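You operate a simulated robot arm through the tools that you are given. There is no shell and no other tool. Be economical: measure what you need, move in short steps, check, and stop when the job is done.

You run a simulated two-armed robot. Do the job below in one go: nothing can be reset, and whatever is moved stays where it is left.

Task
Shut the right blue drawer. Take the cap from the right end of the drawer bench and put it on top of the short teal cartridge. Put the black cylinder on the right end of the drawer bench away on the top of the grey bench. Take the bent white pipe and leave it on the top of the steel bench. Open the middle blue drawer, take the green ring from the inside of the middle blue drawer and put it on the squared mat and shut the drawer again. Take the brown filter from the top of the crate stack and put it on the top shelf of the dark stand. Put the broad cap on the top of the crate stack away on the lower shelf of the long bench. Put the short yellow cartridge on the top of the steel bench away on the low shelf of the drawer bench. Fetch the sample bottle marked "4" from the top of the steel bench and stand it on the front of the hose bench. Take the door wedge and put it on the blue tray. Take the orange handled jug on the desk top in front of the grey boxes and put it away on the shelf of the tall table. Open the large drawer. The order is free. Set down upright: black cylinder, short yellow cartridge, sample bottle, orange handled jug.

It is judged by the outcome, as a careful person would: the job done as asked, and still so three seconds after it is handed in. It fails if anything else is knocked over, pushed out of place, dropped, spilled or broken. A push-on lid holds only when it is set on centred and level and pressed home; a screw cap is set on level and turned clockwise until tight.

Robot
Two 7-joint arms with two-finger parallel grippers on one trunk, on a base that drives. Base frame: it is fixed to the floor where the robot stands at the start and does not move with it; the origin is under the middle of the robot, x ahead of it, y to its left, z up. Readings come in cm, degrees, newtons and seconds.
The left shoulder is at the start at [7, 13.3, 117.6], the right one opposite. With the tool pointing down near the work surface each hand reaches from about 10 to 34 cm from the robot's upright axis, wherever it stands, measured 20 degrees to its own side. Places, roughly: bent white pipe (14x14x7 cm) [50, -70, 20]; black cylinder (4x5x4 cm) [50, -60, 90]; blue tray (27x19x3 cm) [250, 160, 80]; broad cap [-200, -25, 75]; brown filter [-175, -25, 75]; cap [75, -50, 75]; door wedge (12x5x3 cm) [220, 180, 30]; front of the hose bench (72x23 cm) [-496, -368, 80]; green ring (7x7x2 cm) [100, 10, 70]; large drawer [-540, 30, 90]; low shelf of the drawer bench [90, -40, 20]; lower shelf of the long bench [-790, -160, 30]; middle blue drawer [110, 10, 70]; orange handled jug [225, 175, 75]; right blue drawer [70, -10, 70]; sample bottle [-75, -200, 100]; shelf of the tall table [-250, -480, 40]; short teal cartridge [50, -50, 100]; short yellow cartridge [-50, -200, 100]; squared mat [30, -100, 90]; top of the grey bench [-300, 610, 90]; top of the steel bench [-40, -200, 80]; top shelf of the dark stand (19x13 cm) [-180, 312, 62]. Payload 1.57 kg a hand.
Tool frame (each hand has its own): the origin (TCP) lies between the finger pads and is the grasp point; the fingertips stand 3 cm ahead of it; z points along the fingers, y is the line along which they close. The gripper opens to 8 cm. The fingers are 1.7 cm wide and 1.2 cm thick; the gripper's body (4 by 8.2 cm) begins 8 cm behind the TCP.
Orientation is told as [roll, pitch, yaw] about the base's x, y, z axes, in that order, counted from this pose: with the fingers straight down and closing along the base's y, the tool's x points along the base's -x, its y along +y and its z along -z.

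Tools
- The arms move only by the tool servo_tool. It takes "left_rows", "right_rows" or both (then of equal length, played together; a hand with none holds still); each is a list of rows, each a list of 3 entries, a list of its own where there are three numbers: the shift along the tool's x, y, z in units of 150 mm (1.0 is 150 mm), then the turn, a rotation vector about the tool's x, y, z in units of 45 degrees (1.0 is 45 degrees), then the closure, from 0 (fully open) to 1 (shut). In form: [[[x, y, z], [ax, ay, az], grip], ...]. A call has 1 to 10 rows; each row is the pose to reach, as a shift and turn from the pose commanded when the call began, along the tool's axes at that moment. A call with a number of a shift or a turn outside -1 to 1 is refused whole. Rows are played at 5 a second. More than 5 cm and 8.6 degrees between two rows, or a gripper value outside its range, and nothing of the call is played. Where a pose cannot be reached the arm comes as near as it can. A force on the tool above 40 N (or 10 N above the force at the start of the call, whichever is more), or a blocked arm, ends the call early, and 0.2 s more pass. The fingers move at their own pace (about 15.3 cm/s each) and stop on an object; they squeeze with about 43 N. The grip force told is the motor's: it shows also when the fingers shut on nothing. Time passes only in rows, and 0.2 s behind the last, so rows that repeat a pose let the fingers close. It gives the time, the measured TCP pose, the force on the tool (base axes), the opening and the grip force at its end, in the units of the frame above (readings bear some noise), with the torque about the TCP (base axes, N m) and any sound that the robot's microphone picked up, and new pictures: "show" is both (left out), scene, wrist or none (wrist: the cameras of the hands that moved).
- Cameras (640 x 400 px; columns grow to the right, rows downward): "scene" is now at [13.24, -2.34, 139.69]; the picture's right is [-0.26, -0.97, 0.00], its down [-0.64, 0.17, -0.75] and it looks along [0.72, -0.19, -0.66] (base axes); focal length 286 px, centre (320, 200). "left" rides on the left gripper at [7.2, 0.7, -12.2] in its tool frame; the picture's right is [-0.09, 1.00, 0.00], its down [-0.84, -0.08, -0.54] and it looks along [-0.54, -0.05, 0.84] (tool axes); focal length 238 px, centre (320, 200). "right" rides on the right gripper at [7.2, -0.7, -12.2] in its tool frame; the picture's right is [0.09, 1.00, 0.00], its down [-0.84, 0.08, -0.54] and it looks along [-0.54, 0.05, 0.84] (tool axes); focal length 238 px, centre (320, 200). There is no depth. A picture from a camera that has moved, and an enlarged one, comes with that camera's place and axes in the base frame and with its lens.
- lift_body(by): slides the trunk up (or, below 0, down) by that many cm; the arms and the scene camera ride with it, the base frame stays. It gives what a move gives, with no picture.
- steer(legs): drives the robot by 1 to 6 legs, each [ahead, left, turn to the left] in cm, cm and degrees, along the robot's own axes; the way and the turn of a leg run together, so that a leg with both is an arc; at most 150 cm and 180 degrees a leg. The arms and the cameras ride along, it lands a little off, and it stops where it bumps. It gives what a move gives, and a new picture of the scene camera.
- head_to(pan, tilt): turns the head with the scene camera to pan (to the left, within 86 degrees either way) and tilt (down, from -29 to 69), counted from straight ahead of the robot. It gives what a move gives, and a new picture of the scene camera.
- inspect(camera, box): a new picture of the part [left, top, right, bottom] of that camera's present view, enlarged. The clock stands still meanwhile.
- close_job(): hands the job in; it is judged then, once.

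Go step by step. Nothing tells you exact positions but the pictures and the camera data: compare them with the known pose of the tool, close in by small moves and look again before you grip or let go. The budget is 567 turns and 360 pictures, counting those below and the enlarged ones. Unless the task says otherwise, let go and move clear before handing in.

The tools are called as name(argument=value, ...) on one line, values as JSON. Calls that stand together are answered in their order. servo_tool: Moves the arms, as the interface text tells. Its arguments: {"type":"object","properties":{"left_rows":{"type":"array","items":{"type":"array"}},"right_rows":{"type":"array","items":{"type":"array"}},"show":{"type":"string","enum":["both","scene","wrist","none"]}},"required":[]} The other tools are called the same way: lift_body (by) slides the trunk up or down; steer (legs) drives the base; head_to (pan, tilt) turns the head that bears the scene camera; inspect (camera, box) takes an enlarged picture of a part of a camera's view; close_job () hands the job in.

At the start:

```text
clock: 0.0
left_tcp_pos: [44.28, 8.18, 112.8]
left_orientation: [0.0, 0.0, 0.0]
left_wrist_force: [0.0, 0.6, -0.1]
left_ft_torque: [0.03, -0.01, 0.02]
left_gripper_width: 7.99
left_finger_force: 0.0
right_tcp_pos: [39.76, -25.6, 114.4]
right_orientation: [0.0, 0.0, 0.0]
right_wrist_force: [0.5, 0.4, -0.4]
right_ft_torque: [-0.04, 0.05, 0.0]
right_gripper_width: 8.01
right_finger_force: 0.2
trunk travel left (down, up): [-75.0, 19.0]
robot x, y, heading: [0.18, 0.11, -0.3]
head pan, tilt: [-15.0, 41.5]
```

scene: 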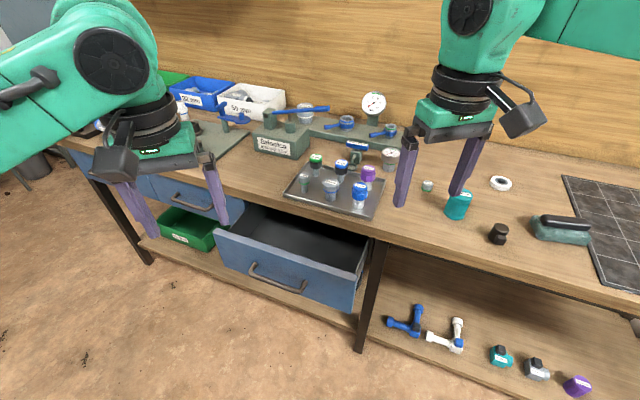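
right: 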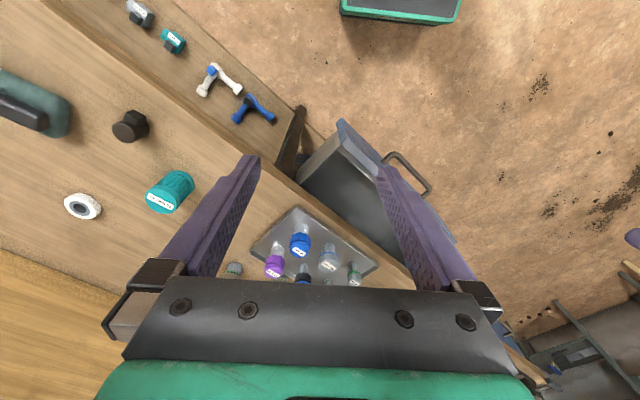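
left: 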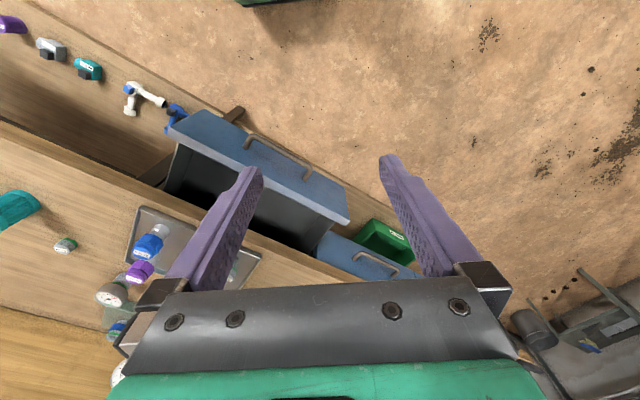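

I see the drawer bench running diagonally to my right, with its right drawer open. I'll look closer at the small items on its right end.

inspect(camera="scene", box=[400, 140, 640, 290])

inspect(camera="scene", box=[140, 60, 420, 235])

inspect(camera="scene", box=[360, 270, 640, 400])

```text
2.67 times, centred on (520, 215) of scene
camera zoom: at [13.24, -2.34, 139.69], right [-0.26, -0.97, 0.0], down [-0.64, 0.17, -0.75], along [0.72, -0.19, -0.66], focal length 764 px, centre (-213, 160)
```

zoom: 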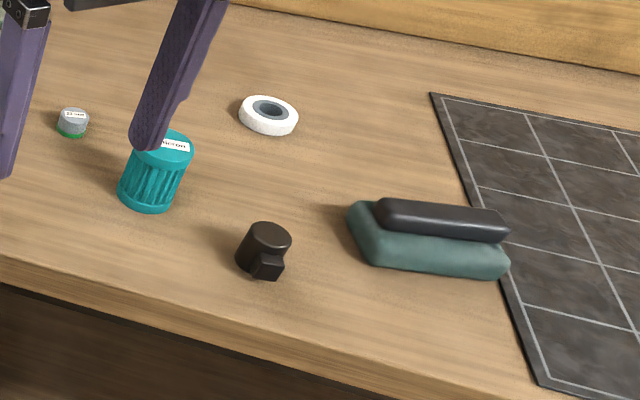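

```text
2.29 times, centred on (280, 148) of scene
camera zoom: at [13.24, -2.34, 139.69], right [-0.26, -0.97, 0.0], down [-0.64, 0.17, -0.75], along [0.72, -0.19, -0.66], focal length 655 px, centre (411, 320)
```

zoom: 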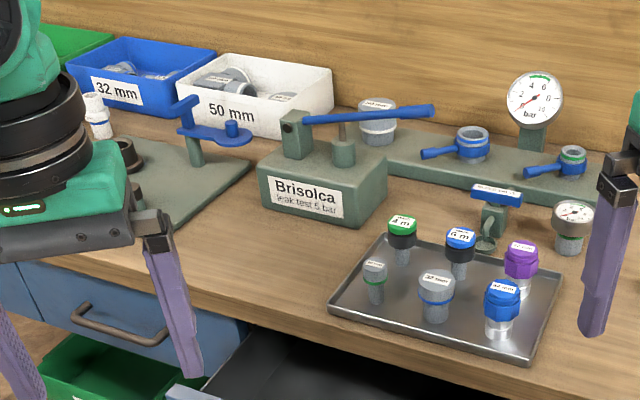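

```text
2.29 times, centred on (500, 335) of scene
camera zoom: at [13.24, -2.34, 139.69], right [-0.26, -0.97, 0.0], down [-0.64, 0.17, -0.75], along [0.72, -0.19, -0.66], focal length 655 px, centre (-91, -109)
```

zoom: 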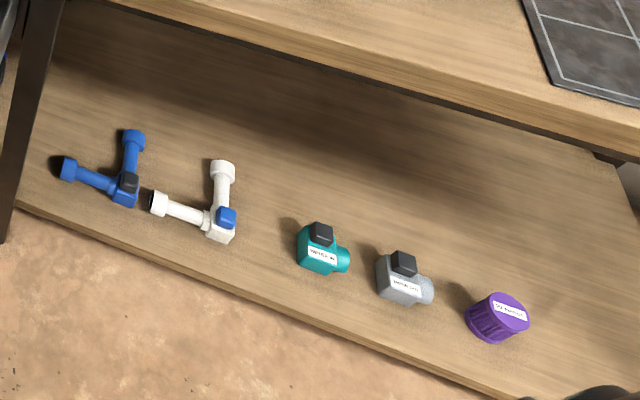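

The cap is the little grey-green one at about [70,-51], the teal cartridge and black cylinder are nearer. I'll square up to the bench (turn about 35° right), first backing off a bit.

steer(legs=[[-10, 0, 0], [0, 0, -35]])

head_to(pan=20, tilt=42)

```text
clock: 2.8
left_tcp_pos: [30.81, -18.5, 112.82]
left_orientation: [-0.1, 0.1, -34.7]
left_wrist_force: [-0.9, -0.5, 0.5]
left_ft_torque: [0.01, -0.03, 0.0]
left_gripper_width: 8.0
left_finger_force: 0.0
right_tcp_pos: [7.89, -43.75, 114.46]
right_orientation: [0.1, -0.1, -34.6]
right_wrist_force: [0.1, 0.2, 0.0]
right_ft_torque: [0.05, 0.02, 0.01]
right_gripper_width: 7.98
right_finger_force: 0.0
trunk travel left (down, up): [-75.0, 19.0]
robot x, y, heading: [-9.93, -0.27, -34.7]
head pan, tilt: [-15.0, 41.5]
camera scene: at [-0.53, -9.39, 139.69], right [-0.76, -0.65, 0.0], down [-0.43, 0.51, -0.75], along [0.48, -0.57, -0.66], focal length 286 px, centre (320, 200)
```

scene: 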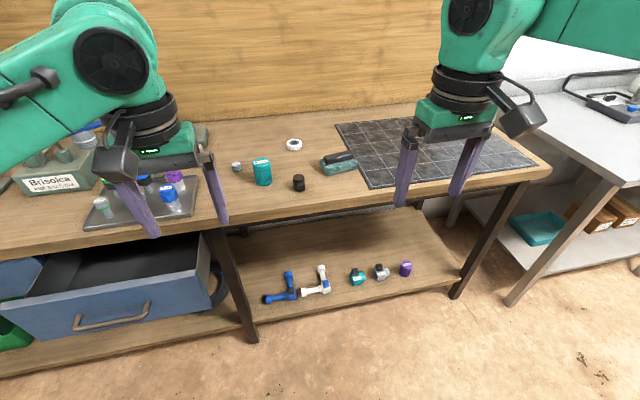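

```text
clock: 3.8
left_tcp_pos: [30.75, -18.4, 112.78]
left_orientation: [-0.1, 0.0, -34.7]
left_wrist_force: [-0.5, -0.2, 0.8]
left_ft_torque: [-0.02, 0.02, 0.02]
left_gripper_width: 8.01
left_finger_force: 0.1
right_tcp_pos: [7.92, -43.65, 114.36]
right_orientation: [0.0, 0.0, -34.8]
right_wrist_force: [-0.1, 0.2, -0.1]
right_ft_torque: [0.0, 0.0, 0.01]
right_gripper_width: 7.98
right_finger_force: 0.0
trunk travel left (down, up): [-75.0, 19.0]
robot x, y, heading: [-10.41, 0.26, -35.0]
head pan, tilt: [20.0, 42.0]
camera scene: at [2.07, -5.14, 139.62], right [-0.25, -0.97, 0.0], down [-0.65, 0.17, -0.74], along [0.72, -0.19, -0.67], focal length 286 px, centre (320, 200)
```

scene: 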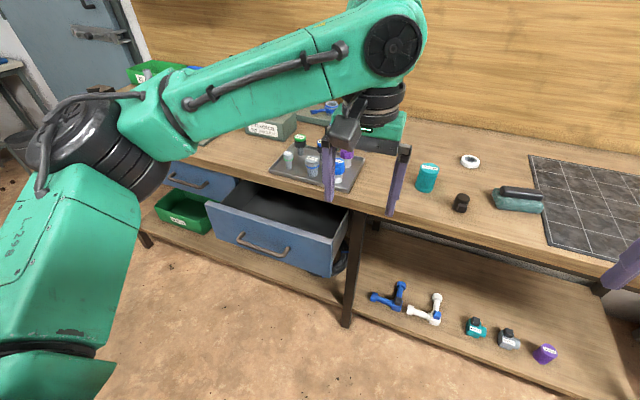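

I'll turn the left hand to point forward for the drawer work.

servo_tool(left_rows=[[[0, 0, 0], [0, -0.17, 0], 1], [[0, 0, 0], [0, -0.34, 0], 1], [[0, 0, 0], [0, -0.51, 0], 1], [[0, 0, 0], [0, -0.68, 0], 1], [[0, 0, 0], [0, -0.85, 0], 1], [[0, 0, 0], [0, -1, 0], 1], [[0, 0, 0], [0, -1, 0], 1]], show="none")

servo_tool(left_rows=[[[0, 0, 0], [0, -0.17, 0], 1], [[0, 0, 0], [0, -0.34, 0], 1], [[0, 0, 0], [0, -0.51, 0], 1], [[0, 0, 0], [0, -0.68, 0], 1], [[0, 0, 0], [0, -0.85, 0], 1], [[0, 0, 0], [0, -1, 0], 1], [[0, 0, 0], [0, -1, 0], 1]], show="scene")

```text
clock: 5.4
left_tcp_pos: [30.66, -18.43, 112.69]
left_orientation: [0.0, -45.0, -34.5]
left_wrist_force: [-0.8, -1.2, -0.7]
left_ft_torque: [0.03, 0.03, 0.0]
left_gripper_width: 0.0
left_finger_force: 21.2
right_tcp_pos: [7.79, -43.63, 114.3]
right_orientation: [0.0, 0.0, -34.7]
right_wrist_force: [0.2, -0.2, -0.1]
right_ft_torque: [0.0, 0.01, 0.02]
right_gripper_width: 7.99
right_finger_force: 0.0
trunk travel left (down, up): [-75.0, 19.0]
robot x, y, heading: [-10.15, 0.07, -34.7]
head pan, tilt: [20.0, 42.0]
```

```text
clock: 7.0
left_tcp_pos: [30.74, -18.5, 112.88]
left_orientation: [-80.8, -90.0, 46.1]
left_wrist_force: [0.2, 0.2, -1.1]
left_ft_torque: [0.02, -0.04, 0.0]
left_gripper_width: 0.0
left_finger_force: 21.0
right_tcp_pos: [7.93, -43.69, 114.25]
right_orientation: [0.0, 0.0, -34.6]
right_wrist_force: [0.7, -0.1, -0.2]
right_ft_torque: [-0.02, -0.01, 0.02]
right_gripper_width: 8.01
right_finger_force: 0.1
trunk travel left (down, up): [-75.0, 19.0]
robot x, y, heading: [-10.5, 0.02, -34.8]
head pan, tilt: [20.0, 42.0]
camera scene: at [2.09, -5.15, 139.61], right [-0.25, -0.97, 0.0], down [-0.65, 0.17, -0.74], along [0.72, -0.19, -0.67], focal length 286 px, centre (320, 200)
```

scene: 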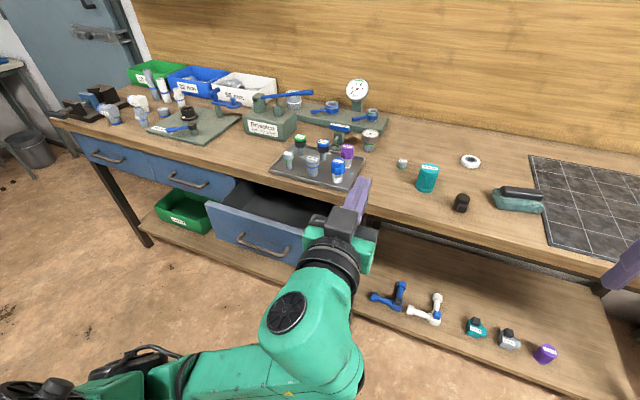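

Drawer front is at about 50 cm along the bench normal. I'll strafe left 30 cm, then lower the trunk 36 cm so the fist meets the drawer above its handle.

steer(legs=[[0, 31, 0]])

lift_body(by=-35.5)

head_to(pan=0, tilt=45)

```text
clock: 9.1
left_tcp_pos: [48.12, 6.76, 112.84]
left_orientation: [11.3, -90.0, -45.7]
left_wrist_force: [-1.1, 0.7, 0.1]
left_ft_torque: [-0.03, -0.01, 0.01]
left_gripper_width: 0.0
left_finger_force: 21.7
right_tcp_pos: [25.36, -18.43, 114.35]
right_orientation: [0.1, -0.1, -34.3]
right_wrist_force: [-0.2, -0.1, 0.7]
right_ft_torque: [-0.03, 0.05, -0.01]
right_gripper_width: 8.01
right_finger_force: 0.0
trunk travel left (down, up): [-75.0, 19.0]
robot x, y, heading: [6.99, 25.23, -34.3]
head pan, tilt: [20.0, 42.0]
camera scene: at [19.37, 20.01, 139.62], right [-0.25, -0.97, 0.0], down [-0.65, 0.17, -0.74], along [0.72, -0.18, -0.67], focal length 286 px, centre (320, 200)
```

scene: 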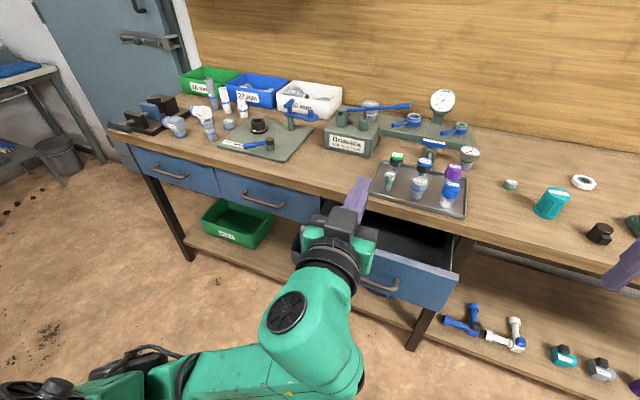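

```text
clock: 12.6
left_tcp_pos: [48.05, 6.95, 77.38]
left_orientation: [-40.1, -90.0, 5.8]
left_wrist_force: [0.6, 0.1, -0.3]
left_ft_torque: [0.01, -0.01, -0.01]
left_gripper_width: 0.0
left_finger_force: 21.7
right_tcp_pos: [25.45, -18.43, 78.81]
right_orientation: [0.1, 0.1, -34.4]
right_wrist_force: [-0.7, 0.4, 0.3]
right_ft_torque: [0.03, 0.01, -0.01]
right_gripper_width: 8.0
right_finger_force: 0.0
trunk travel left (down, up): [-39.5, 54.5]
robot x, y, heading: [7.21, 25.52, -34.6]
head pan, tilt: [20.0, 42.0]
```

```text
clock: 13.4
left_tcp_pos: [48.17, 6.82, 77.27]
left_orientation: [-37.2, -90.0, 2.9]
left_wrist_force: [-0.3, 0.5, 0.0]
left_ft_torque: [0.03, 0.0, 0.01]
left_gripper_width: 0.0
left_finger_force: 21.4
right_tcp_pos: [25.45, -18.32, 78.88]
right_orientation: [-0.1, 0.0, -34.5]
right_wrist_force: [-0.3, 0.0, 0.4]
right_ft_torque: [0.0, 0.0, 0.01]
right_gripper_width: 7.98
right_finger_force: 0.1
trunk travel left (down, up): [-39.5, 54.5]
robot x, y, heading: [6.97, 24.96, -34.6]
head pan, tilt: [0.0, 45.0]
camera scene: at [18.06, 17.62, 103.69], right [-0.56, -0.83, 0.0], down [-0.58, 0.4, -0.71], along [0.58, -0.4, -0.71], focal length 286 px, centre (320, 200)
```

scene: 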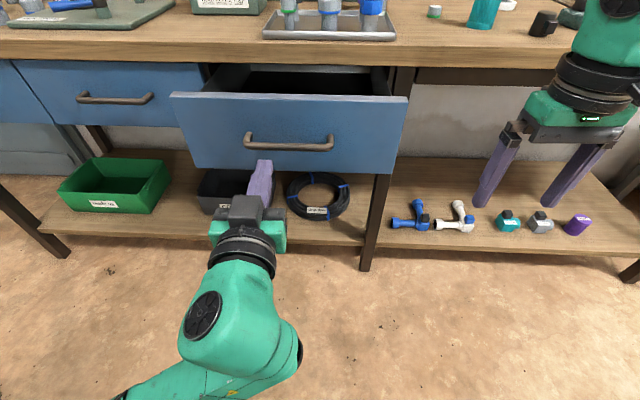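

The fist is near the drawer's middle; I'll raise 2 cm to clear the handle, roll ahead 9 cm, then push with the arm.

lift_body(by=2)

steer(legs=[[9, 0, 0]])

servo_tool(left_rows=[[[0, 0, 0.15], [0, 0, 0], 1], [[0, 0, 0.3], [0, 0, 0], 1], [[0, 0, 0.45], [0, 0, 0], 1], [[0, 0, 0.6], [0, 0, 0], 1], [[0, 0, 0.75], [0, 0, 0], 1], [[0, 0, 0.9], [0, 0, 0], 1], [[0, 0, 1.0], [0, 0, 0], 1]], show="scene")

```text
clock: 14.1
left_tcp_pos: [48.15, 6.91, 79.27]
left_orientation: [-27.0, -90.0, -7.2]
left_wrist_force: [0.2, -0.5, 0.4]
left_ft_torque: [-0.04, 0.0, 0.01]
left_gripper_width: 0.0
left_finger_force: 20.6
right_tcp_pos: [25.45, -18.32, 80.88]
right_orientation: [-0.1, 0.0, -34.4]
right_wrist_force: [0.5, -0.4, 0.0]
right_ft_torque: [-0.02, 0.03, 0.01]
right_gripper_width: 8.03
right_finger_force: 0.0
trunk travel left (down, up): [-41.5, 52.5]
robot x, y, heading: [7.39, 25.06, -34.5]
head pan, tilt: [0.0, 45.0]
```

```text
clock: 15.2
left_tcp_pos: [55.59, 1.86, 79.4]
left_orientation: [-22.0, -89.9, -12.5]
left_wrist_force: [0.1, 0.2, -0.4]
left_ft_torque: [-0.04, 0.0, 0.02]
left_gripper_width: 0.01
left_finger_force: 21.2
right_tcp_pos: [33.02, -23.52, 80.85]
right_orientation: [0.0, 0.1, -34.4]
right_wrist_force: [1.1, 0.2, -0.1]
right_ft_torque: [-0.03, 0.05, -0.02]
right_gripper_width: 7.99
right_finger_force: 0.0
trunk travel left (down, up): [-41.5, 52.5]
robot x, y, heading: [14.58, 20.03, -34.6]
head pan, tilt: [0.0, 45.0]
camera scene: at [25.57, 12.46, 105.67], right [-0.57, -0.82, 0.0], down [-0.58, 0.4, -0.71], along [0.58, -0.4, -0.71], focal length 286 px, centre (320, 200)
```

scene: 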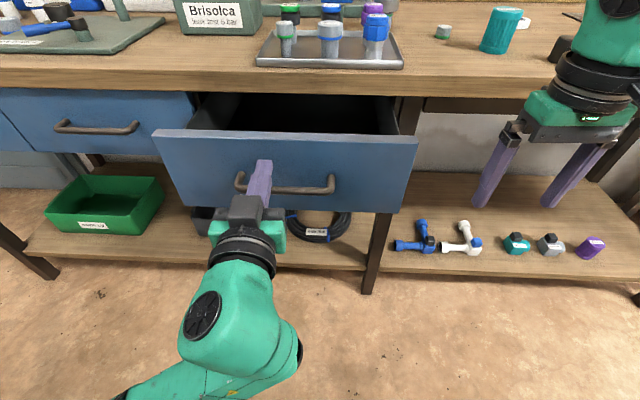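

```text
clock: 16.8
left_tcp_pos: [67.94, -6.68, 79.32]
left_orientation: [-54.6, -89.9, 20.3]
left_wrist_force: [0.2, 0.4, 0.6]
left_ft_torque: [-0.04, -0.02, 0.02]
left_gripper_width: 0.0
left_finger_force: 21.2
right_tcp_pos: [32.78, -23.57, 80.87]
right_orientation: [0.0, 0.0, -34.5]
right_wrist_force: [-0.4, 0.5, 0.1]
right_ft_torque: [-0.01, -0.03, 0.04]
right_gripper_width: 7.98
right_finger_force: 0.1
trunk travel left (down, up): [-41.5, 52.5]
robot x, y, heading: [14.84, 19.97, -34.3]
head pan, tilt: [0.0, 45.0]
camera scene: at [25.48, 12.51, 105.69], right [-0.57, -0.82, 0.0], down [-0.58, 0.4, -0.71], along [0.58, -0.4, -0.71], focal length 286 px, centre (320, 200)
```

scene: 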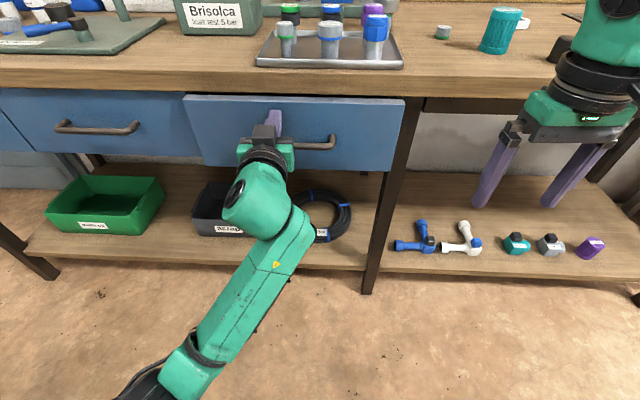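

The drawer slid nearly shut; I'll keep pushing until it stops.

servo_tool(left_rows=[[[0, 0, 0.06], [0, 0, 0], 1], [[0, 0, 0.12], [0, 0, 0], 1], [[0, 0, 0.18], [0, 0, 0], 1], [[0, 0, 0.24], [0, 0, 0], 1], [[0, 0, 0.3], [0, 0, 0], 1], [[0, 0, 0.36], [0, 0, 0], 1], [[0, 0, 0.42], [0, 0, 0], 1]], show="scene")

```text
clock: 17.9
left_tcp_pos: [70.5, -8.52, 79.32]
left_orientation: [2.8, -89.8, -37.1]
left_wrist_force: [-21.2, 19.1, 0.5]
left_ft_torque: [0.01, 0.0, -0.19]
left_gripper_width: 0.01
left_finger_force: 21.0
right_tcp_pos: [32.48, -23.17, 81.16]
right_orientation: [0.1, -0.4, -34.3]
right_wrist_force: [-0.7, -0.1, 0.6]
right_ft_torque: [0.0, -0.01, -0.01]
right_gripper_width: 8.0
right_finger_force: 0.0
trunk travel left (down, up): [-41.5, 52.5]
robot x, y, heading: [14.88, 20.13, -34.4]
head pan, tilt: [0.0, 45.0]
stopped in row 5 (left hand): the force on the tool passed its limit at 57 N (the readings are from after the stop); the commanded pose is now the measured one
camera scene: at [24.97, 13.01, 105.77], right [-0.56, -0.83, 0.0], down [-0.58, 0.4, -0.71], along [0.59, -0.4, -0.7], focal length 286 px, centre (320, 200)
```

scene: 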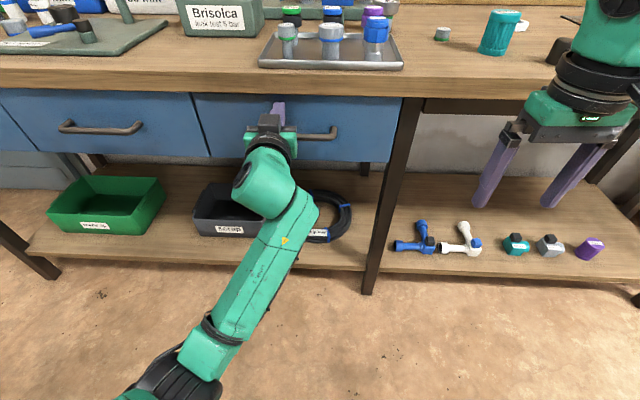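

The right drawer is shut. I'll back the hand off, open it and roll it so the fingers close vertically for the middle drawer's handle.

servo_tool(left_rows=[[[0, 0, -0.25], [0, 0, 0], 1], [[0, 0, -0.5], [0, 0, 0], 1], [[0, 0, -0.75], [0, 0, 0], 1], [[0, 0, -1], [0, 0, 0.15], 0], [[0, 0, -1], [0, 0, 0.32], 0], [[0, 0, -1], [0, 0, 0.49], 0], [[0, 0, -1], [0, 0, 0.66], 0], [[0, 0, -1], [0, 0, 0.83], 0], [[0, 0, -1], [0, 0, 1], 0]], show="none")

servo_tool(left_rows=[[[0, 0, 0], [0, 0, 0.17], 0], [[0, 0, 0], [0, 0, 0.34], 0], [[0, 0, 0], [0, 0, 0.51], 0], [[0, 0, 0], [0, 0, 0.68], 0], [[0, 0, 0], [0, 0, 0.85], 0], [[0, 0, 0], [0, 0, 1], 0]], show="none")

lift_body(by=-3.3)

steer(legs=[[0, 35, 0]])

```text
clock: 19.9
left_tcp_pos: [58.72, -0.48, 78.89]
left_orientation: [89.1, -44.8, -123.7]
left_wrist_force: [-0.3, 0.3, 0.2]
left_ft_torque: [-0.02, -0.01, -0.02]
left_gripper_width: 7.98
left_finger_force: 0.0
right_tcp_pos: [32.88, -23.5, 80.93]
right_orientation: [0.0, 0.0, -34.5]
right_wrist_force: [-0.7, 0.4, -0.4]
right_ft_torque: [-0.01, 0.0, 0.0]
right_gripper_width: 8.02
right_finger_force: 0.0
trunk travel left (down, up): [-41.5, 52.5]
robot x, y, heading: [14.61, 20.38, -34.2]
head pan, tilt: [0.0, 45.0]
```

```text
clock: 21.3
left_tcp_pos: [58.58, -0.47, 78.99]
left_orientation: [89.3, 0.0, -124.4]
left_wrist_force: [-0.8, 0.2, 0.2]
left_ft_torque: [0.01, 0.02, 0.01]
left_gripper_width: 8.0
left_finger_force: 0.2
right_tcp_pos: [32.88, -23.38, 80.8]
right_orientation: [0.0, 0.0, -34.4]
right_wrist_force: [0.4, 0.3, 0.2]
right_ft_torque: [-0.01, 0.01, 0.0]
right_gripper_width: 8.01
right_finger_force: 0.0
trunk travel left (down, up): [-41.5, 52.5]
robot x, y, heading: [14.69, 20.36, -34.4]
head pan, tilt: [0.0, 45.0]
```

```text
clock: 22.1
left_tcp_pos: [58.52, -0.62, 75.87]
left_orientation: [89.3, 0.0, -124.4]
left_wrist_force: [0.4, -0.2, 0.6]
left_ft_torque: [-0.01, 0.0, 0.03]
left_gripper_width: 8.0
left_finger_force: 0.0
right_tcp_pos: [32.88, -23.38, 77.53]
right_orientation: [0.0, 0.0, -34.4]
right_wrist_force: [-0.1, 0.1, -0.1]
right_ft_torque: [-0.01, -0.03, -0.01]
right_gripper_width: 7.99
right_finger_force: 0.1
trunk travel left (down, up): [-38.2, 55.8]
robot x, y, heading: [14.75, 20.02, -34.3]
head pan, tilt: [0.0, 45.0]
```

```text
clock: 24.3
left_tcp_pos: [78.46, 28.77, 75.81]
left_orientation: [89.4, 0.1, -124.3]
left_wrist_force: [0.8, -0.9, -0.2]
left_ft_torque: [0.01, 0.02, -0.05]
left_gripper_width: 8.04
left_finger_force: 0.1
right_tcp_pos: [52.96, 5.89, 77.5]
right_orientation: [0.0, 0.0, -34.4]
right_wrist_force: [0.1, 0.5, 0.2]
right_ft_torque: [-0.04, 0.0, 0.01]
right_gripper_width: 8.0
right_finger_force: 0.2
trunk travel left (down, up): [-38.2, 55.8]
robot x, y, heading: [34.15, 49.38, -34.0]
head pan, tilt: [0.0, 45.0]
camera scene: at [45.41, 41.82, 102.39], right [-0.56, -0.83, 0.0], down [-0.58, 0.4, -0.71], along [0.58, -0.4, -0.71], focal length 286 px, centre (320, 200)
```

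scene: 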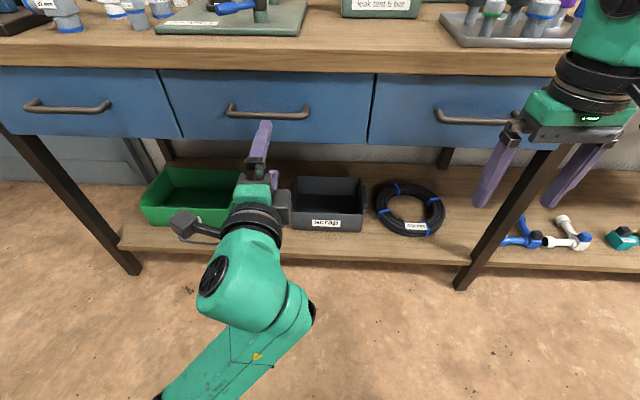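

The hand is lined up with the middle drawer's handle. I'll move forward 9 cm and check with the wrist camera.

servo_tool(left_rows=[[[0, 0, 0.2], [0, 0, 0], 0], [[0, 0, 0.4], [0, 0, 0], 0], [[0, 0, 0.6], [0, 0, 0], 0]])

```text
clock: 25.1
left_tcp_pos: [86.03, 23.6, 75.71]
left_orientation: [89.3, 0.0, -124.3]
left_wrist_force: [0.4, -0.4, 0.6]
left_ft_torque: [0.0, 0.01, 0.0]
left_gripper_width: 7.99
left_finger_force: 0.0
right_tcp_pos: [52.94, 5.8, 77.52]
right_orientation: [0.0, 0.0, -34.3]
right_wrist_force: [0.0, 0.5, 0.0]
right_ft_torque: [-0.02, -0.03, -0.01]
right_gripper_width: 7.98
right_finger_force: 0.1
trunk travel left (down, up): [-38.2, 55.8]
robot x, y, heading: [34.61, 49.14, -34.1]
head pan, tilt: [0.0, 45.0]
camera scene: at [45.41, 41.75, 102.38], right [-0.56, -0.83, 0.0], down [-0.58, 0.4, -0.71], along [0.58, -0.4, -0.71], focal length 286 px, centre (320, 200)
camera left: at [79.93, 36.5, 76.32], right [-0.04, -0.08, 1.0], down [-0.92, -0.39, -0.07], along [0.39, -0.92, -0.06], focal length 238 px, centre (320, 200)
```

scene: 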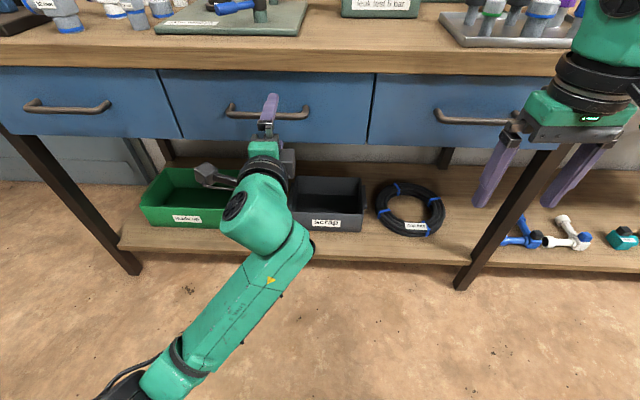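
left: 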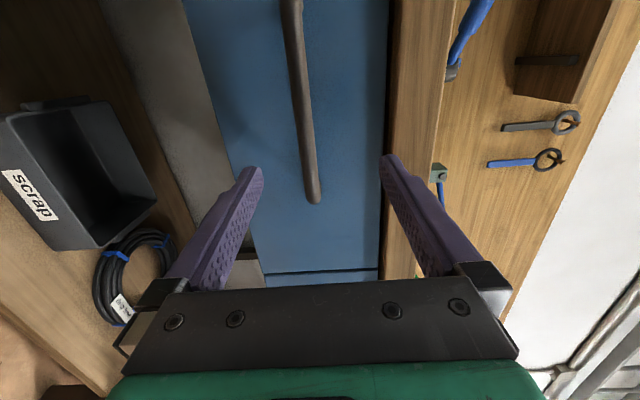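

The bar sits between the fingers. I'll go in 4 cm more and close.

servo_tool(left_rows=[[[0, 0, 0.1], [0, 0, 0], 0], [[0, 0, 0.2], [0, 0, 0], 0], [[0, 0, 0.27], [0, 0, 0], 0], [[0, 0, 0.27], [0, 0, 0], 1], [[0, 0, 0.27], [0, 0, 0], 1], [[0, 0, 0.27], [0, 0, 0], 1]], show="wrist")

```text
clock: 26.4
left_tcp_pos: [89.43, 21.5, 74.66]
left_orientation: [87.8, 0.1, -124.2]
left_wrist_force: [0.6, 0.8, -6.8]
left_ft_torque: [0.13, 0.26, -0.39]
left_gripper_width: 1.38
left_finger_force: 30.2
right_tcp_pos: [52.97, 5.92, 77.62]
right_orientation: [0.0, 0.1, -34.3]
right_wrist_force: [-0.1, 0.1, -0.2]
right_ft_torque: [0.02, -0.01, -0.01]
right_gripper_width: 8.01
right_finger_force: 0.1
trunk travel left (down, up): [-38.2, 55.8]
robot x, y, heading: [34.28, 49.02, -34.3]
head pan, tilt: [0.0, 45.0]
stopped in row 6 (left hand): the force on the tool passed its limit at 42 N (the readings are from after the stop); the commanded pose is now the measured one
camera left: at [83.36, 34.23, 75.62], right [-0.02, -0.1, 0.99], down [-0.92, -0.39, -0.06], along [0.39, -0.92, -0.08], focal length 238 px, centre (320, 200)
```

left: 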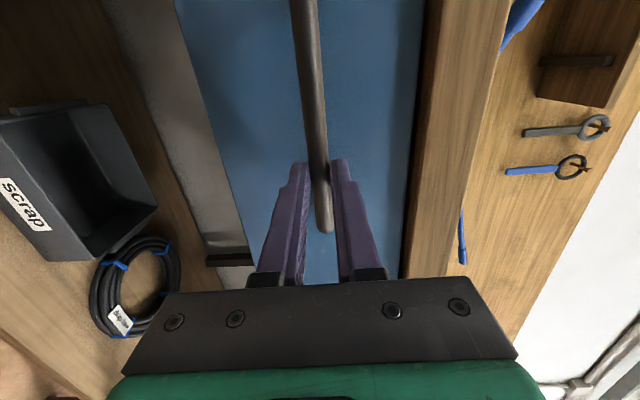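

Gripped. I'll pull the drawer open 15 cm.

servo_tool(left_rows=[[[0, 0, -0.15], [0, 0, 0], 1], [[0, 0, -0.3], [0, 0, 0], 1], [[0, 0, -0.45], [0, 0, 0], 1], [[0, 0, -0.6], [0, 0, 0], 1], [[0, 0, -0.75], [0, 0, 0], 1], [[0, 0, -0.9], [0, 0, 0], 1], [[0, 0, -1], [0, 0, 0], 1]], show="scene")

```text
clock: 28.0
left_tcp_pos: [77.34, 30.14, 74.73]
left_orientation: [87.5, -0.1, -123.9]
left_wrist_force: [14.6, 20.6, -28.9]
left_ft_torque: [0.6, 0.45, 0.51]
left_gripper_width: 1.38
left_finger_force: 30.3
right_tcp_pos: [53.33, 6.01, 77.58]
right_orientation: [-0.3, 0.3, -34.4]
right_wrist_force: [-0.4, 0.5, -0.3]
right_ft_torque: [0.01, -0.06, -0.02]
right_gripper_width: 7.99
right_finger_force: 0.0
trunk travel left (down, up): [-38.2, 55.8]
robot x, y, heading: [34.26, 49.14, -34.4]
head pan, tilt: [0.0, 45.0]
camera scene: at [45.95, 41.98, 102.31], right [-0.56, -0.83, 0.01], down [-0.59, 0.4, -0.7], along [0.58, -0.4, -0.71], focal length 286 px, centre (320, 200)
```

scene: 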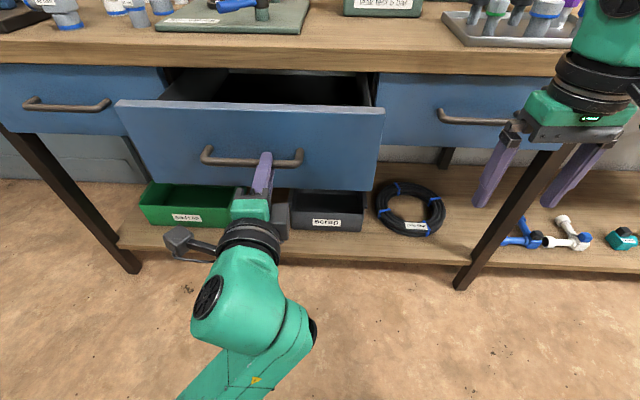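

It's open 15 cm. I'll pull another 6 cm, then let go and back the hand off.

servo_tool(left_rows=[[[0, 0, -0.12], [0, 0, 0], 1], [[0, 0, -0.24], [0, 0, 0], 1], [[0, 0, -0.36], [0, 0, 0], 1], [[0, 0, -0.44], [0, 0, 0], 1], [[0, 0, -0.44], [0, 0, 0], 0], [[0, 0, -0.44], [0, 0, 0], 0]], show="scene")

```text
clock: 28.7
left_tcp_pos: [74.27, 32.24, 74.64]
left_orientation: [86.7, 0.4, -123.3]
left_wrist_force: [3.4, 10.2, -18.7]
left_ft_torque: [0.27, 0.39, 1.17]
left_gripper_width: 1.38
left_finger_force: 30.7
right_tcp_pos: [52.98, 5.87, 77.59]
right_orientation: [-0.2, 0.1, -34.2]
right_wrist_force: [-0.6, 0.0, -0.9]
right_ft_torque: [-0.03, 0.02, 0.03]
right_gripper_width: 7.99
right_finger_force: 0.0
trunk travel left (down, up): [-38.2, 55.8]
robot x, y, heading: [34.35, 49.74, -34.2]
head pan, tilt: [0.0, 45.0]
stopped in row 3 (left hand): the force on the tool passed its limit at 49 N (the readings are from after the stop); the commanded pose is now the measured one
camera scene: at [45.55, 41.92, 102.41], right [-0.56, -0.83, 0.0], down [-0.59, 0.4, -0.71], along [0.58, -0.4, -0.71], focal length 286 px, centre (320, 200)
```

scene: 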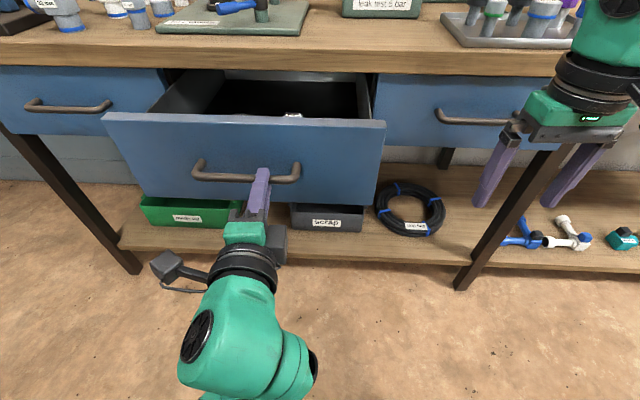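

It has come to its stop at about 18 cm. I'll let go, back off and raise the trunk to look inside.

servo_tool(left_rows=[[[0, 0, 0], [0, 0, 0], 0], [[0, 0, 0], [0, 0, 0], 0], [[0, 0, -0.3], [0, 0, 0], 0], [[0, 0, -0.5], [0, 0, 0], 0]], show="none")

lift_body(by=40)

head_to(pan=0, tilt=50)

```text
clock: 29.7
left_tcp_pos: [75.26, 38.3, 74.5]
left_orientation: [90.8, 5.1, -109.5]
left_wrist_force: [0.4, -0.1, 0.1]
left_ft_torque: [0.01, -0.01, -0.01]
left_gripper_width: 8.02
left_finger_force: 0.1
left hand out of reach, approached as far as the arm can: row 3, 4
right_tcp_pos: [52.98, 5.84, 77.62]
right_orientation: [0.0, 0.0, -34.2]
right_wrist_force: [0.0, 0.0, -0.3]
right_ft_torque: [0.01, 0.0, 0.0]
right_gripper_width: 7.97
right_finger_force: 0.1
trunk travel left (down, up): [-38.2, 55.8]
robot x, y, heading: [34.14, 49.54, -34.1]
head pan, tilt: [0.0, 45.0]
stopped in row 4 (left hand): the arm was blocked; the commanded pose is now the measured one
```

```text
clock: 33.6
left_tcp_pos: [75.09, 38.28, 114.35]
left_orientation: [90.8, 5.1, -109.6]
left_wrist_force: [0.0, -0.7, 0.5]
left_ft_torque: [-0.01, -0.02, 0.02]
left_gripper_width: 8.03
left_finger_force: 0.1
right_tcp_pos: [52.77, 5.87, 117.66]
right_orientation: [0.0, 0.0, -34.3]
right_wrist_force: [-0.6, 0.3, 0.7]
right_ft_torque: [0.0, -0.01, -0.01]
right_gripper_width: 7.99
right_finger_force: 0.1
trunk travel left (down, up): [-78.2, 15.8]
robot x, y, heading: [34.91, 49.14, -34.2]
head pan, tilt: [0.0, 45.0]
```

```text
clock: 34.2
left_tcp_pos: [75.36, 38.29, 114.53]
left_orientation: [90.8, 4.9, -109.6]
left_wrist_force: [0.3, -0.6, 1.1]
left_ft_torque: [0.0, -0.02, 0.02]
left_gripper_width: 7.98
left_finger_force: 0.0
right_tcp_pos: [52.87, 5.88, 117.55]
right_orientation: [0.0, 0.0, -34.3]
right_wrist_force: [0.2, -0.3, -0.3]
right_ft_torque: [0.02, 0.02, 0.0]
right_gripper_width: 7.99
right_finger_force: 0.1
trunk travel left (down, up): [-78.2, 15.8]
robot x, y, heading: [34.56, 49.15, -34.4]
head pan, tilt: [0.0, 50.0]
camera scene: at [45.0, 42.02, 141.7], right [-0.56, -0.83, 0.0], down [-0.63, 0.43, -0.64], along [0.53, -0.36, -0.77], focal length 286 px, centre (320, 200)
```

scene: 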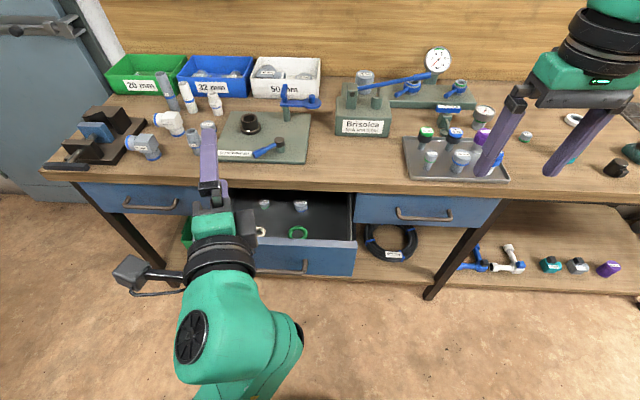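

I can see the green ring in the drawer at about [89,20,68]. I'll use the right hand tilted 45° forward for it and fold the left hand to point down, out of the way.

servo_tool(left_rows=[[[0, 0, 0], [0.17, 0, 0], 0], [[0, 0, 0], [0.34, 0, 0], 0], [[0, 0, 0], [0.51, 0, 0], 0], [[0, 0, 0], [0.68, 0, 0], 0], [[0, 0, 0], [0.85, 0, 0], 0], [[0, 0, 0], [1, 0, 0], 0]], right_rows=[[[0, 0, 0], [0, -0.17, 0], 0.4], [[0, 0, 0], [0, -0.34, 0], 0.4], [[0, 0, 0], [0, -0.51, 0], 0.4], [[0, 0, 0], [0, -0.68, 0], 0.4], [[0, 0, 0], [0, -0.7, 0], 0.4], [[0, 0, 0], [0, -0.7, 0], 0.4]], show="none")

servo_tool(left_rows=[[[0, 0, 0], [0.17, 0, 0], 0], [[0, 0, 0], [0.34, 0, 0], 0], [[0, 0, 0], [0.51, 0, 0], 0], [[0, 0, 0], [0.68, 0, 0], 0], [[0, 0, 0], [0.85, 0, 0], 0], [[0, 0, 0], [1, 0, 0], 0]], show="none")

servo_tool(left_rows=[[[0.2, -0.2, 0], [0, 0, 0], 0], [[0.4, -0.4, 0], [0, 0, 0], 0], [[0.4, -0.6, 0], [0, 0, 0], 0], [[0.4, -0.8, 0], [0, 0, 0], 0], [[0.4, -1, 0], [0, 0, 0], 0]], show="scene")

```text
clock: 34.8
left_tcp_pos: [77.64, 39.25, 109.05]
left_orientation: [73.8, 21.4, -107.0]
left_wrist_force: [1.3, 0.4, 0.2]
left_ft_torque: [0.01, 0.03, 0.02]
left_gripper_width: 8.0
left_finger_force: 0.1
right_tcp_pos: [52.72, 5.83, 117.51]
right_orientation: [0.1, -14.3, -34.5]
right_wrist_force: [0.5, -0.4, 0.1]
right_ft_torque: [-0.02, 0.04, 0.02]
right_gripper_width: 4.81
right_finger_force: 0.1
trunk travel left (down, up): [-78.2, 15.8]
robot x, y, heading: [34.32, 49.36, -34.5]
head pan, tilt: [0.0, 50.0]
stopped in row 3 (left hand): the arm was blocked; the commanded pose is now the measured one
```

```text
clock: 35.4
left_tcp_pos: [78.19, 40.34, 108.03]
left_orientation: [63.9, 32.4, -108.1]
left_wrist_force: [0.6, -0.1, 1.0]
left_ft_torque: [-0.02, 0.01, -0.06]
left_gripper_width: 8.02
left_finger_force: 0.1
right_tcp_pos: [52.98, 5.84, 117.47]
right_orientation: [0.0, -14.1, -34.4]
right_wrist_force: [0.5, 0.2, 0.8]
right_ft_torque: [-0.06, -0.03, 0.0]
right_gripper_width: 4.79
right_finger_force: 0.0
trunk travel left (down, up): [-78.2, 15.8]
robot x, y, heading: [34.12, 49.53, -34.2]
head pan, tilt: [0.0, 50.0]
stopped in row 2 (left hand): the arm was blocked; the commanded pose is now the measured one
```

```text
clock: 36.6
left_tcp_pos: [74.6, 48.26, 100.09]
left_orientation: [64.1, 32.1, -108.0]
left_wrist_force: [0.1, 0.3, -0.2]
left_ft_torque: [0.03, 0.01, 0.03]
left_gripper_width: 7.99
left_finger_force: 0.1
left hand out of reach, approached as far as the arm can: row 2, 3, 4, 5
right_tcp_pos: [52.79, 5.98, 117.61]
right_orientation: [0.1, -14.2, -34.3]
right_wrist_force: [-0.2, -0.2, -0.6]
right_ft_torque: [0.01, 0.01, 0.01]
right_gripper_width: 4.79
right_finger_force: 0.0
trunk travel left (down, up): [-78.2, 15.8]
robot x, y, heading: [34.82, 49.39, -34.5]
head pan, tilt: [0.0, 50.0]
camera scene: at [44.99, 42.23, 141.71], right [-0.56, -0.83, 0.0], down [-0.63, 0.43, -0.64], along [0.53, -0.36, -0.77], focal length 286 px, centre (320, 200)
```

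scene: 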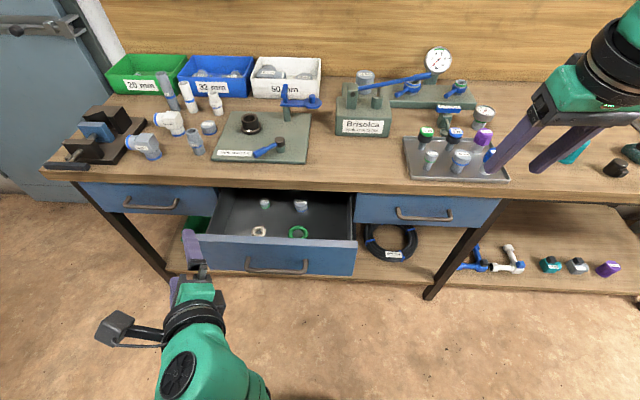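

The left arm got into an awkward bend; I'll unwind it back to its original pointing-down pose in two half-turns while raising it.

servo_tool(left_rows=[[[-0.022, 0.097, -0.011], [0.117, 0.025, -0.13], 0], [[-0.044, 0.194, -0.023], [0.235, 0.05, -0.26], 0], [[-0.066, 0.291, -0.034], [0.352, 0.076, -0.389], 0], [[-0.088, 0.389, -0.046], [0.47, 0.101, -0.518], 0], [[-0.11, 0.486, -0.057], [0.587, 0.126, -0.648], 0], [[-0.13, 0.583, -0.07], [0.705, 0.152, -0.777], 0], [[-0.153, 0.68, -0.08], [0.822, 0.177, -0.907], 0]], show="none")

servo_tool(left_rows=[[[0, 0, 0], [0.117, 0.025, -0.13], 0], [[0, 0, 0], [0.235, 0.05, -0.26], 0], [[0, 0, 0], [0.352, 0.076, -0.389], 0], [[0, 0, 0], [0.47, 0.101, -0.518], 0], [[0, 0, 0], [0.587, 0.126, -0.648], 0], [[0, 0, 0], [0.705, 0.152, -0.777], 0], [[0, 0, 0], [0.822, 0.177, -0.907], 0]], show="scene")

```text
clock: 37.7
left_tcp_pos: [75.57, 45.72, 103.37]
left_orientation: [56.8, 25.7, -92.2]
left_wrist_force: [1.0, -1.1, 0.3]
left_ft_torque: [-0.05, 0.0, 0.04]
left_gripper_width: 8.0
left_finger_force: 0.0
right_tcp_pos: [53.0, 5.83, 117.56]
right_orientation: [0.0, -14.1, -34.3]
right_wrist_force: [0.2, 1.0, -1.0]
right_ft_torque: [-0.01, 0.03, 0.01]
right_gripper_width: 4.81
right_finger_force: 0.1
trunk travel left (down, up): [-78.2, 15.8]
robot x, y, heading: [34.14, 49.12, -34.5]
head pan, tilt: [0.0, 50.0]
stopped in row 5 (left hand): the arm was blocked; the commanded pose is now the measured one
```

```text
clock: 38.3
left_tcp_pos: [76.64, 47.57, 103.25]
left_orientation: [56.7, 26.1, -82.3]
left_wrist_force: [0.2, 0.1, -0.1]
left_ft_torque: [0.0, -0.02, 0.01]
left_gripper_width: 7.97
left_finger_force: 0.0
right_tcp_pos: [52.92, 5.9, 117.49]
right_orientation: [0.0, -14.0, -34.2]
right_wrist_force: [0.1, 0.0, -0.6]
right_ft_torque: [0.0, 0.02, 0.0]
right_gripper_width: 4.78
right_finger_force: 0.1
trunk travel left (down, up): [-78.2, 15.8]
robot x, y, heading: [34.63, 48.98, -34.1]
head pan, tilt: [0.0, 50.0]
stopped in row 3 (left hand): the arm was blocked; the commanded pose is now the measured one
camera scene: at [45.09, 42.01, 141.69], right [-0.56, -0.83, 0.0], down [-0.63, 0.43, -0.64], along [0.53, -0.36, -0.77], focal length 286 px, centre (320, 200)
```

scene: 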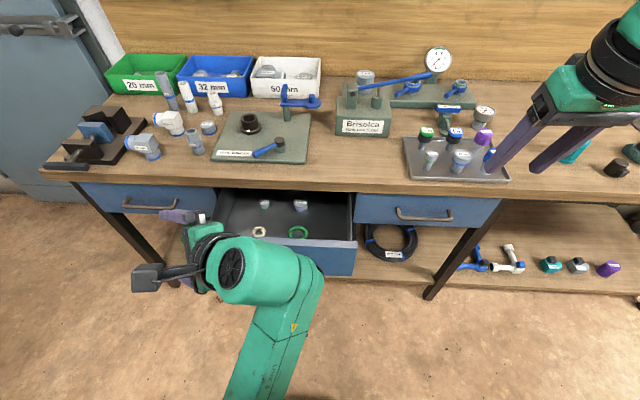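

Left arm is still at a limit; I'll first extend it forward and up to give the joints room.

servo_tool(left_rows=[[[-0.076, 0.18, -0.01], [0, 0, 0], 0], [[-0.152, 0.36, -0.02], [0, 0, 0], 0], [[-0.228, 0.54, -0.03], [0, 0, 0], 0], [[-0.304, 0.72, -0.04], [0, 0, 0], 0], [[-0.38, 0.9, -0.05], [0, 0, 0], 0]], show="none")

```text
clock: 39.1
left_tcp_pos: [82.23, 45.25, 107.14]
left_orientation: [63.6, 33.8, -77.8]
left_wrist_force: [0.2, 0.1, 1.0]
left_ft_torque: [0.02, -0.02, -0.01]
left_gripper_width: 7.99
left_finger_force: 0.0
right_tcp_pos: [52.91, 5.95, 117.51]
right_orientation: [-0.1, -14.1, -34.4]
right_wrist_force: [0.1, 0.1, -0.3]
right_ft_torque: [-0.01, -0.01, -0.01]
right_gripper_width: 4.8
right_finger_force: 0.2
trunk travel left (down, up): [-78.2, 15.8]
robot x, y, heading: [34.64, 49.3, -34.2]
head pan, tilt: [0.0, 50.0]
stopped in row 3 (left hand): the arm was blocked; the commanded pose is now the measured one
```

I'll bring the left hand back to its earlier good pose (fingers forward, arm stretched).

servo_tool(left_rows=[[[-0.08, 0.096, -0.053], [-0.087, -0.12, -0.048], 0], [[-0.16, 0.192, -0.107], [-0.173, -0.24, -0.097], 0], [[-0.24, 0.288, -0.16], [-0.26, -0.36, -0.145], 0], [[-0.32, 0.384, -0.213], [-0.347, -0.48, -0.193], 0], [[-0.4, 0.48, -0.267], [-0.433, -0.6, -0.242], 0], [[-0.48, 0.575, -0.32], [-0.52, -0.72, -0.29], 0]], show="scene")

```text
clock: 40.5
left_tcp_pos: [83.88, 33.58, 111.33]
left_orientation: [77.0, 10.1, -105.7]
left_wrist_force: [-0.2, 0.3, 0.2]
left_ft_torque: [0.02, 0.01, 0.01]
left_gripper_width: 8.01
left_finger_force: 0.0
right_tcp_pos: [52.88, 5.92, 117.5]
right_orientation: [0.0, -14.1, -34.3]
right_wrist_force: [0.4, -0.4, -0.1]
right_ft_torque: [-0.01, 0.01, 0.01]
right_gripper_width: 4.8
right_finger_force: 0.0
trunk travel left (down, up): [-78.2, 15.8]
robot x, y, heading: [34.78, 49.41, -34.1]
head pan, tilt: [0.0, 50.0]
camera scene: at [45.02, 42.04, 141.69], right [-0.56, -0.83, 0.0], down [-0.63, 0.43, -0.64], along [0.53, -0.36, -0.77], focal length 286 px, centre (320, 200)
```

scene: 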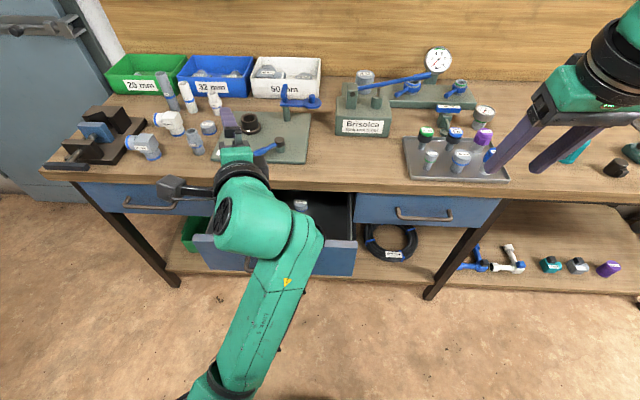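

servo_tool(left_rows=[[[0, 0, 0], [0, 0, -0.17], 0], [[0, 0, 0], [0, 0, -0.34], 0], [[0, 0, 0], [0, 0, -0.51], 0], [[0, 0, 0], [0, 0, -0.68], 0], [[0, 0, 0], [0, 0, -0.85], 0], [[0, 0, 0], [0, 0, -1], 0]], show="none")

servo_tool(left_rows=[[[0, 0, 0], [0, 0, -0.17], 0], [[0, 0, 0], [0, 0, -0.34], 0], [[0, 0, 0], [0, 0, -0.51], 0], [[0, 0, 0], [0, 0, -0.68], 0], [[0, 0, 0], [0, 0, -0.85], 0], [[0, 0, 0], [0, 0, -1], 0]], show="none")

```text
clock: 41.9
left_tcp_pos: [84.81, 34.8, 111.37]
left_orientation: [77.7, -30.0, -95.7]
left_wrist_force: [0.0, 0.2, 0.8]
left_ft_torque: [0.03, 0.01, 0.01]
left_gripper_width: 8.0
left_finger_force: 0.0
right_tcp_pos: [52.85, 5.83, 117.52]
right_orientation: [0.1, -14.1, -34.4]
right_wrist_force: [-0.8, 0.8, -0.7]
right_ft_torque: [0.02, 0.01, 0.0]
right_gripper_width: 4.79
right_finger_force: 0.0
trunk travel left (down, up): [-78.2, 15.8]
robot x, y, heading: [34.28, 49.67, -34.2]
head pan, tilt: [0.0, 50.0]
```

```text
clock: 42.6
left_tcp_pos: [85.13, 35.09, 111.22]
left_orientation: [77.5, -44.3, -92.7]
left_wrist_force: [-0.3, -0.4, -0.3]
left_ft_torque: [0.0, 0.0, 0.01]
left_gripper_width: 7.98
left_finger_force: 0.0
right_tcp_pos: [52.99, 5.89, 117.57]
right_orientation: [0.0, -14.1, -34.4]
right_wrist_force: [-0.1, 0.0, -1.2]
right_ft_torque: [0.01, -0.02, -0.02]
right_gripper_width: 4.81
right_finger_force: 0.1
trunk travel left (down, up): [-78.2, 15.8]
robot x, y, heading: [34.42, 49.34, -34.7]
head pan, tilt: [0.0, 50.0]
stopped in row 3 (left hand): the arm was blocked; the commanded pose is now the measured one
```

servo_tool(left_rows=[[[-0.08, -0.092, -0.05], [0.09, -0.09, 0.02], 0], [[-0.16, -0.185, -0.1], [0.18, -0.18, 0.04], 0], [[-0.24, -0.277, -0.15], [0.27, -0.27, 0.06], 0], [[-0.325, -0.37, -0.2], [0.357, -0.357, 0.08], 0]], show="scene")

```text
clock: 43.6
left_tcp_pos: [80.57, 28.33, 111.21]
left_orientation: [77.3, -44.5, -115.7]
left_wrist_force: [-0.5, -0.9, -0.6]
left_ft_torque: [0.0, 0.0, 0.03]
left_gripper_width: 8.01
left_finger_force: 0.1
right_tcp_pos: [52.79, 5.91, 117.51]
right_orientation: [0.0, -14.0, -34.4]
right_wrist_force: [-0.3, 0.6, 0.6]
right_ft_torque: [0.01, 0.01, 0.0]
right_gripper_width: 4.82
right_finger_force: 0.1
trunk travel left (down, up): [-78.2, 15.8]
robot x, y, heading: [34.59, 49.19, -34.2]
head pan, tilt: [0.0, 50.0]
camera scene: at [44.99, 42.02, 141.7], right [-0.56, -0.83, 0.0], down [-0.63, 0.43, -0.64], along [0.53, -0.36, -0.77], focal length 286 px, centre (320, 200)
```

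scene: 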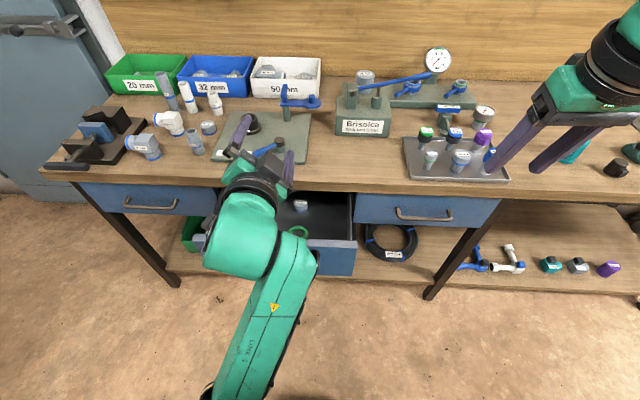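

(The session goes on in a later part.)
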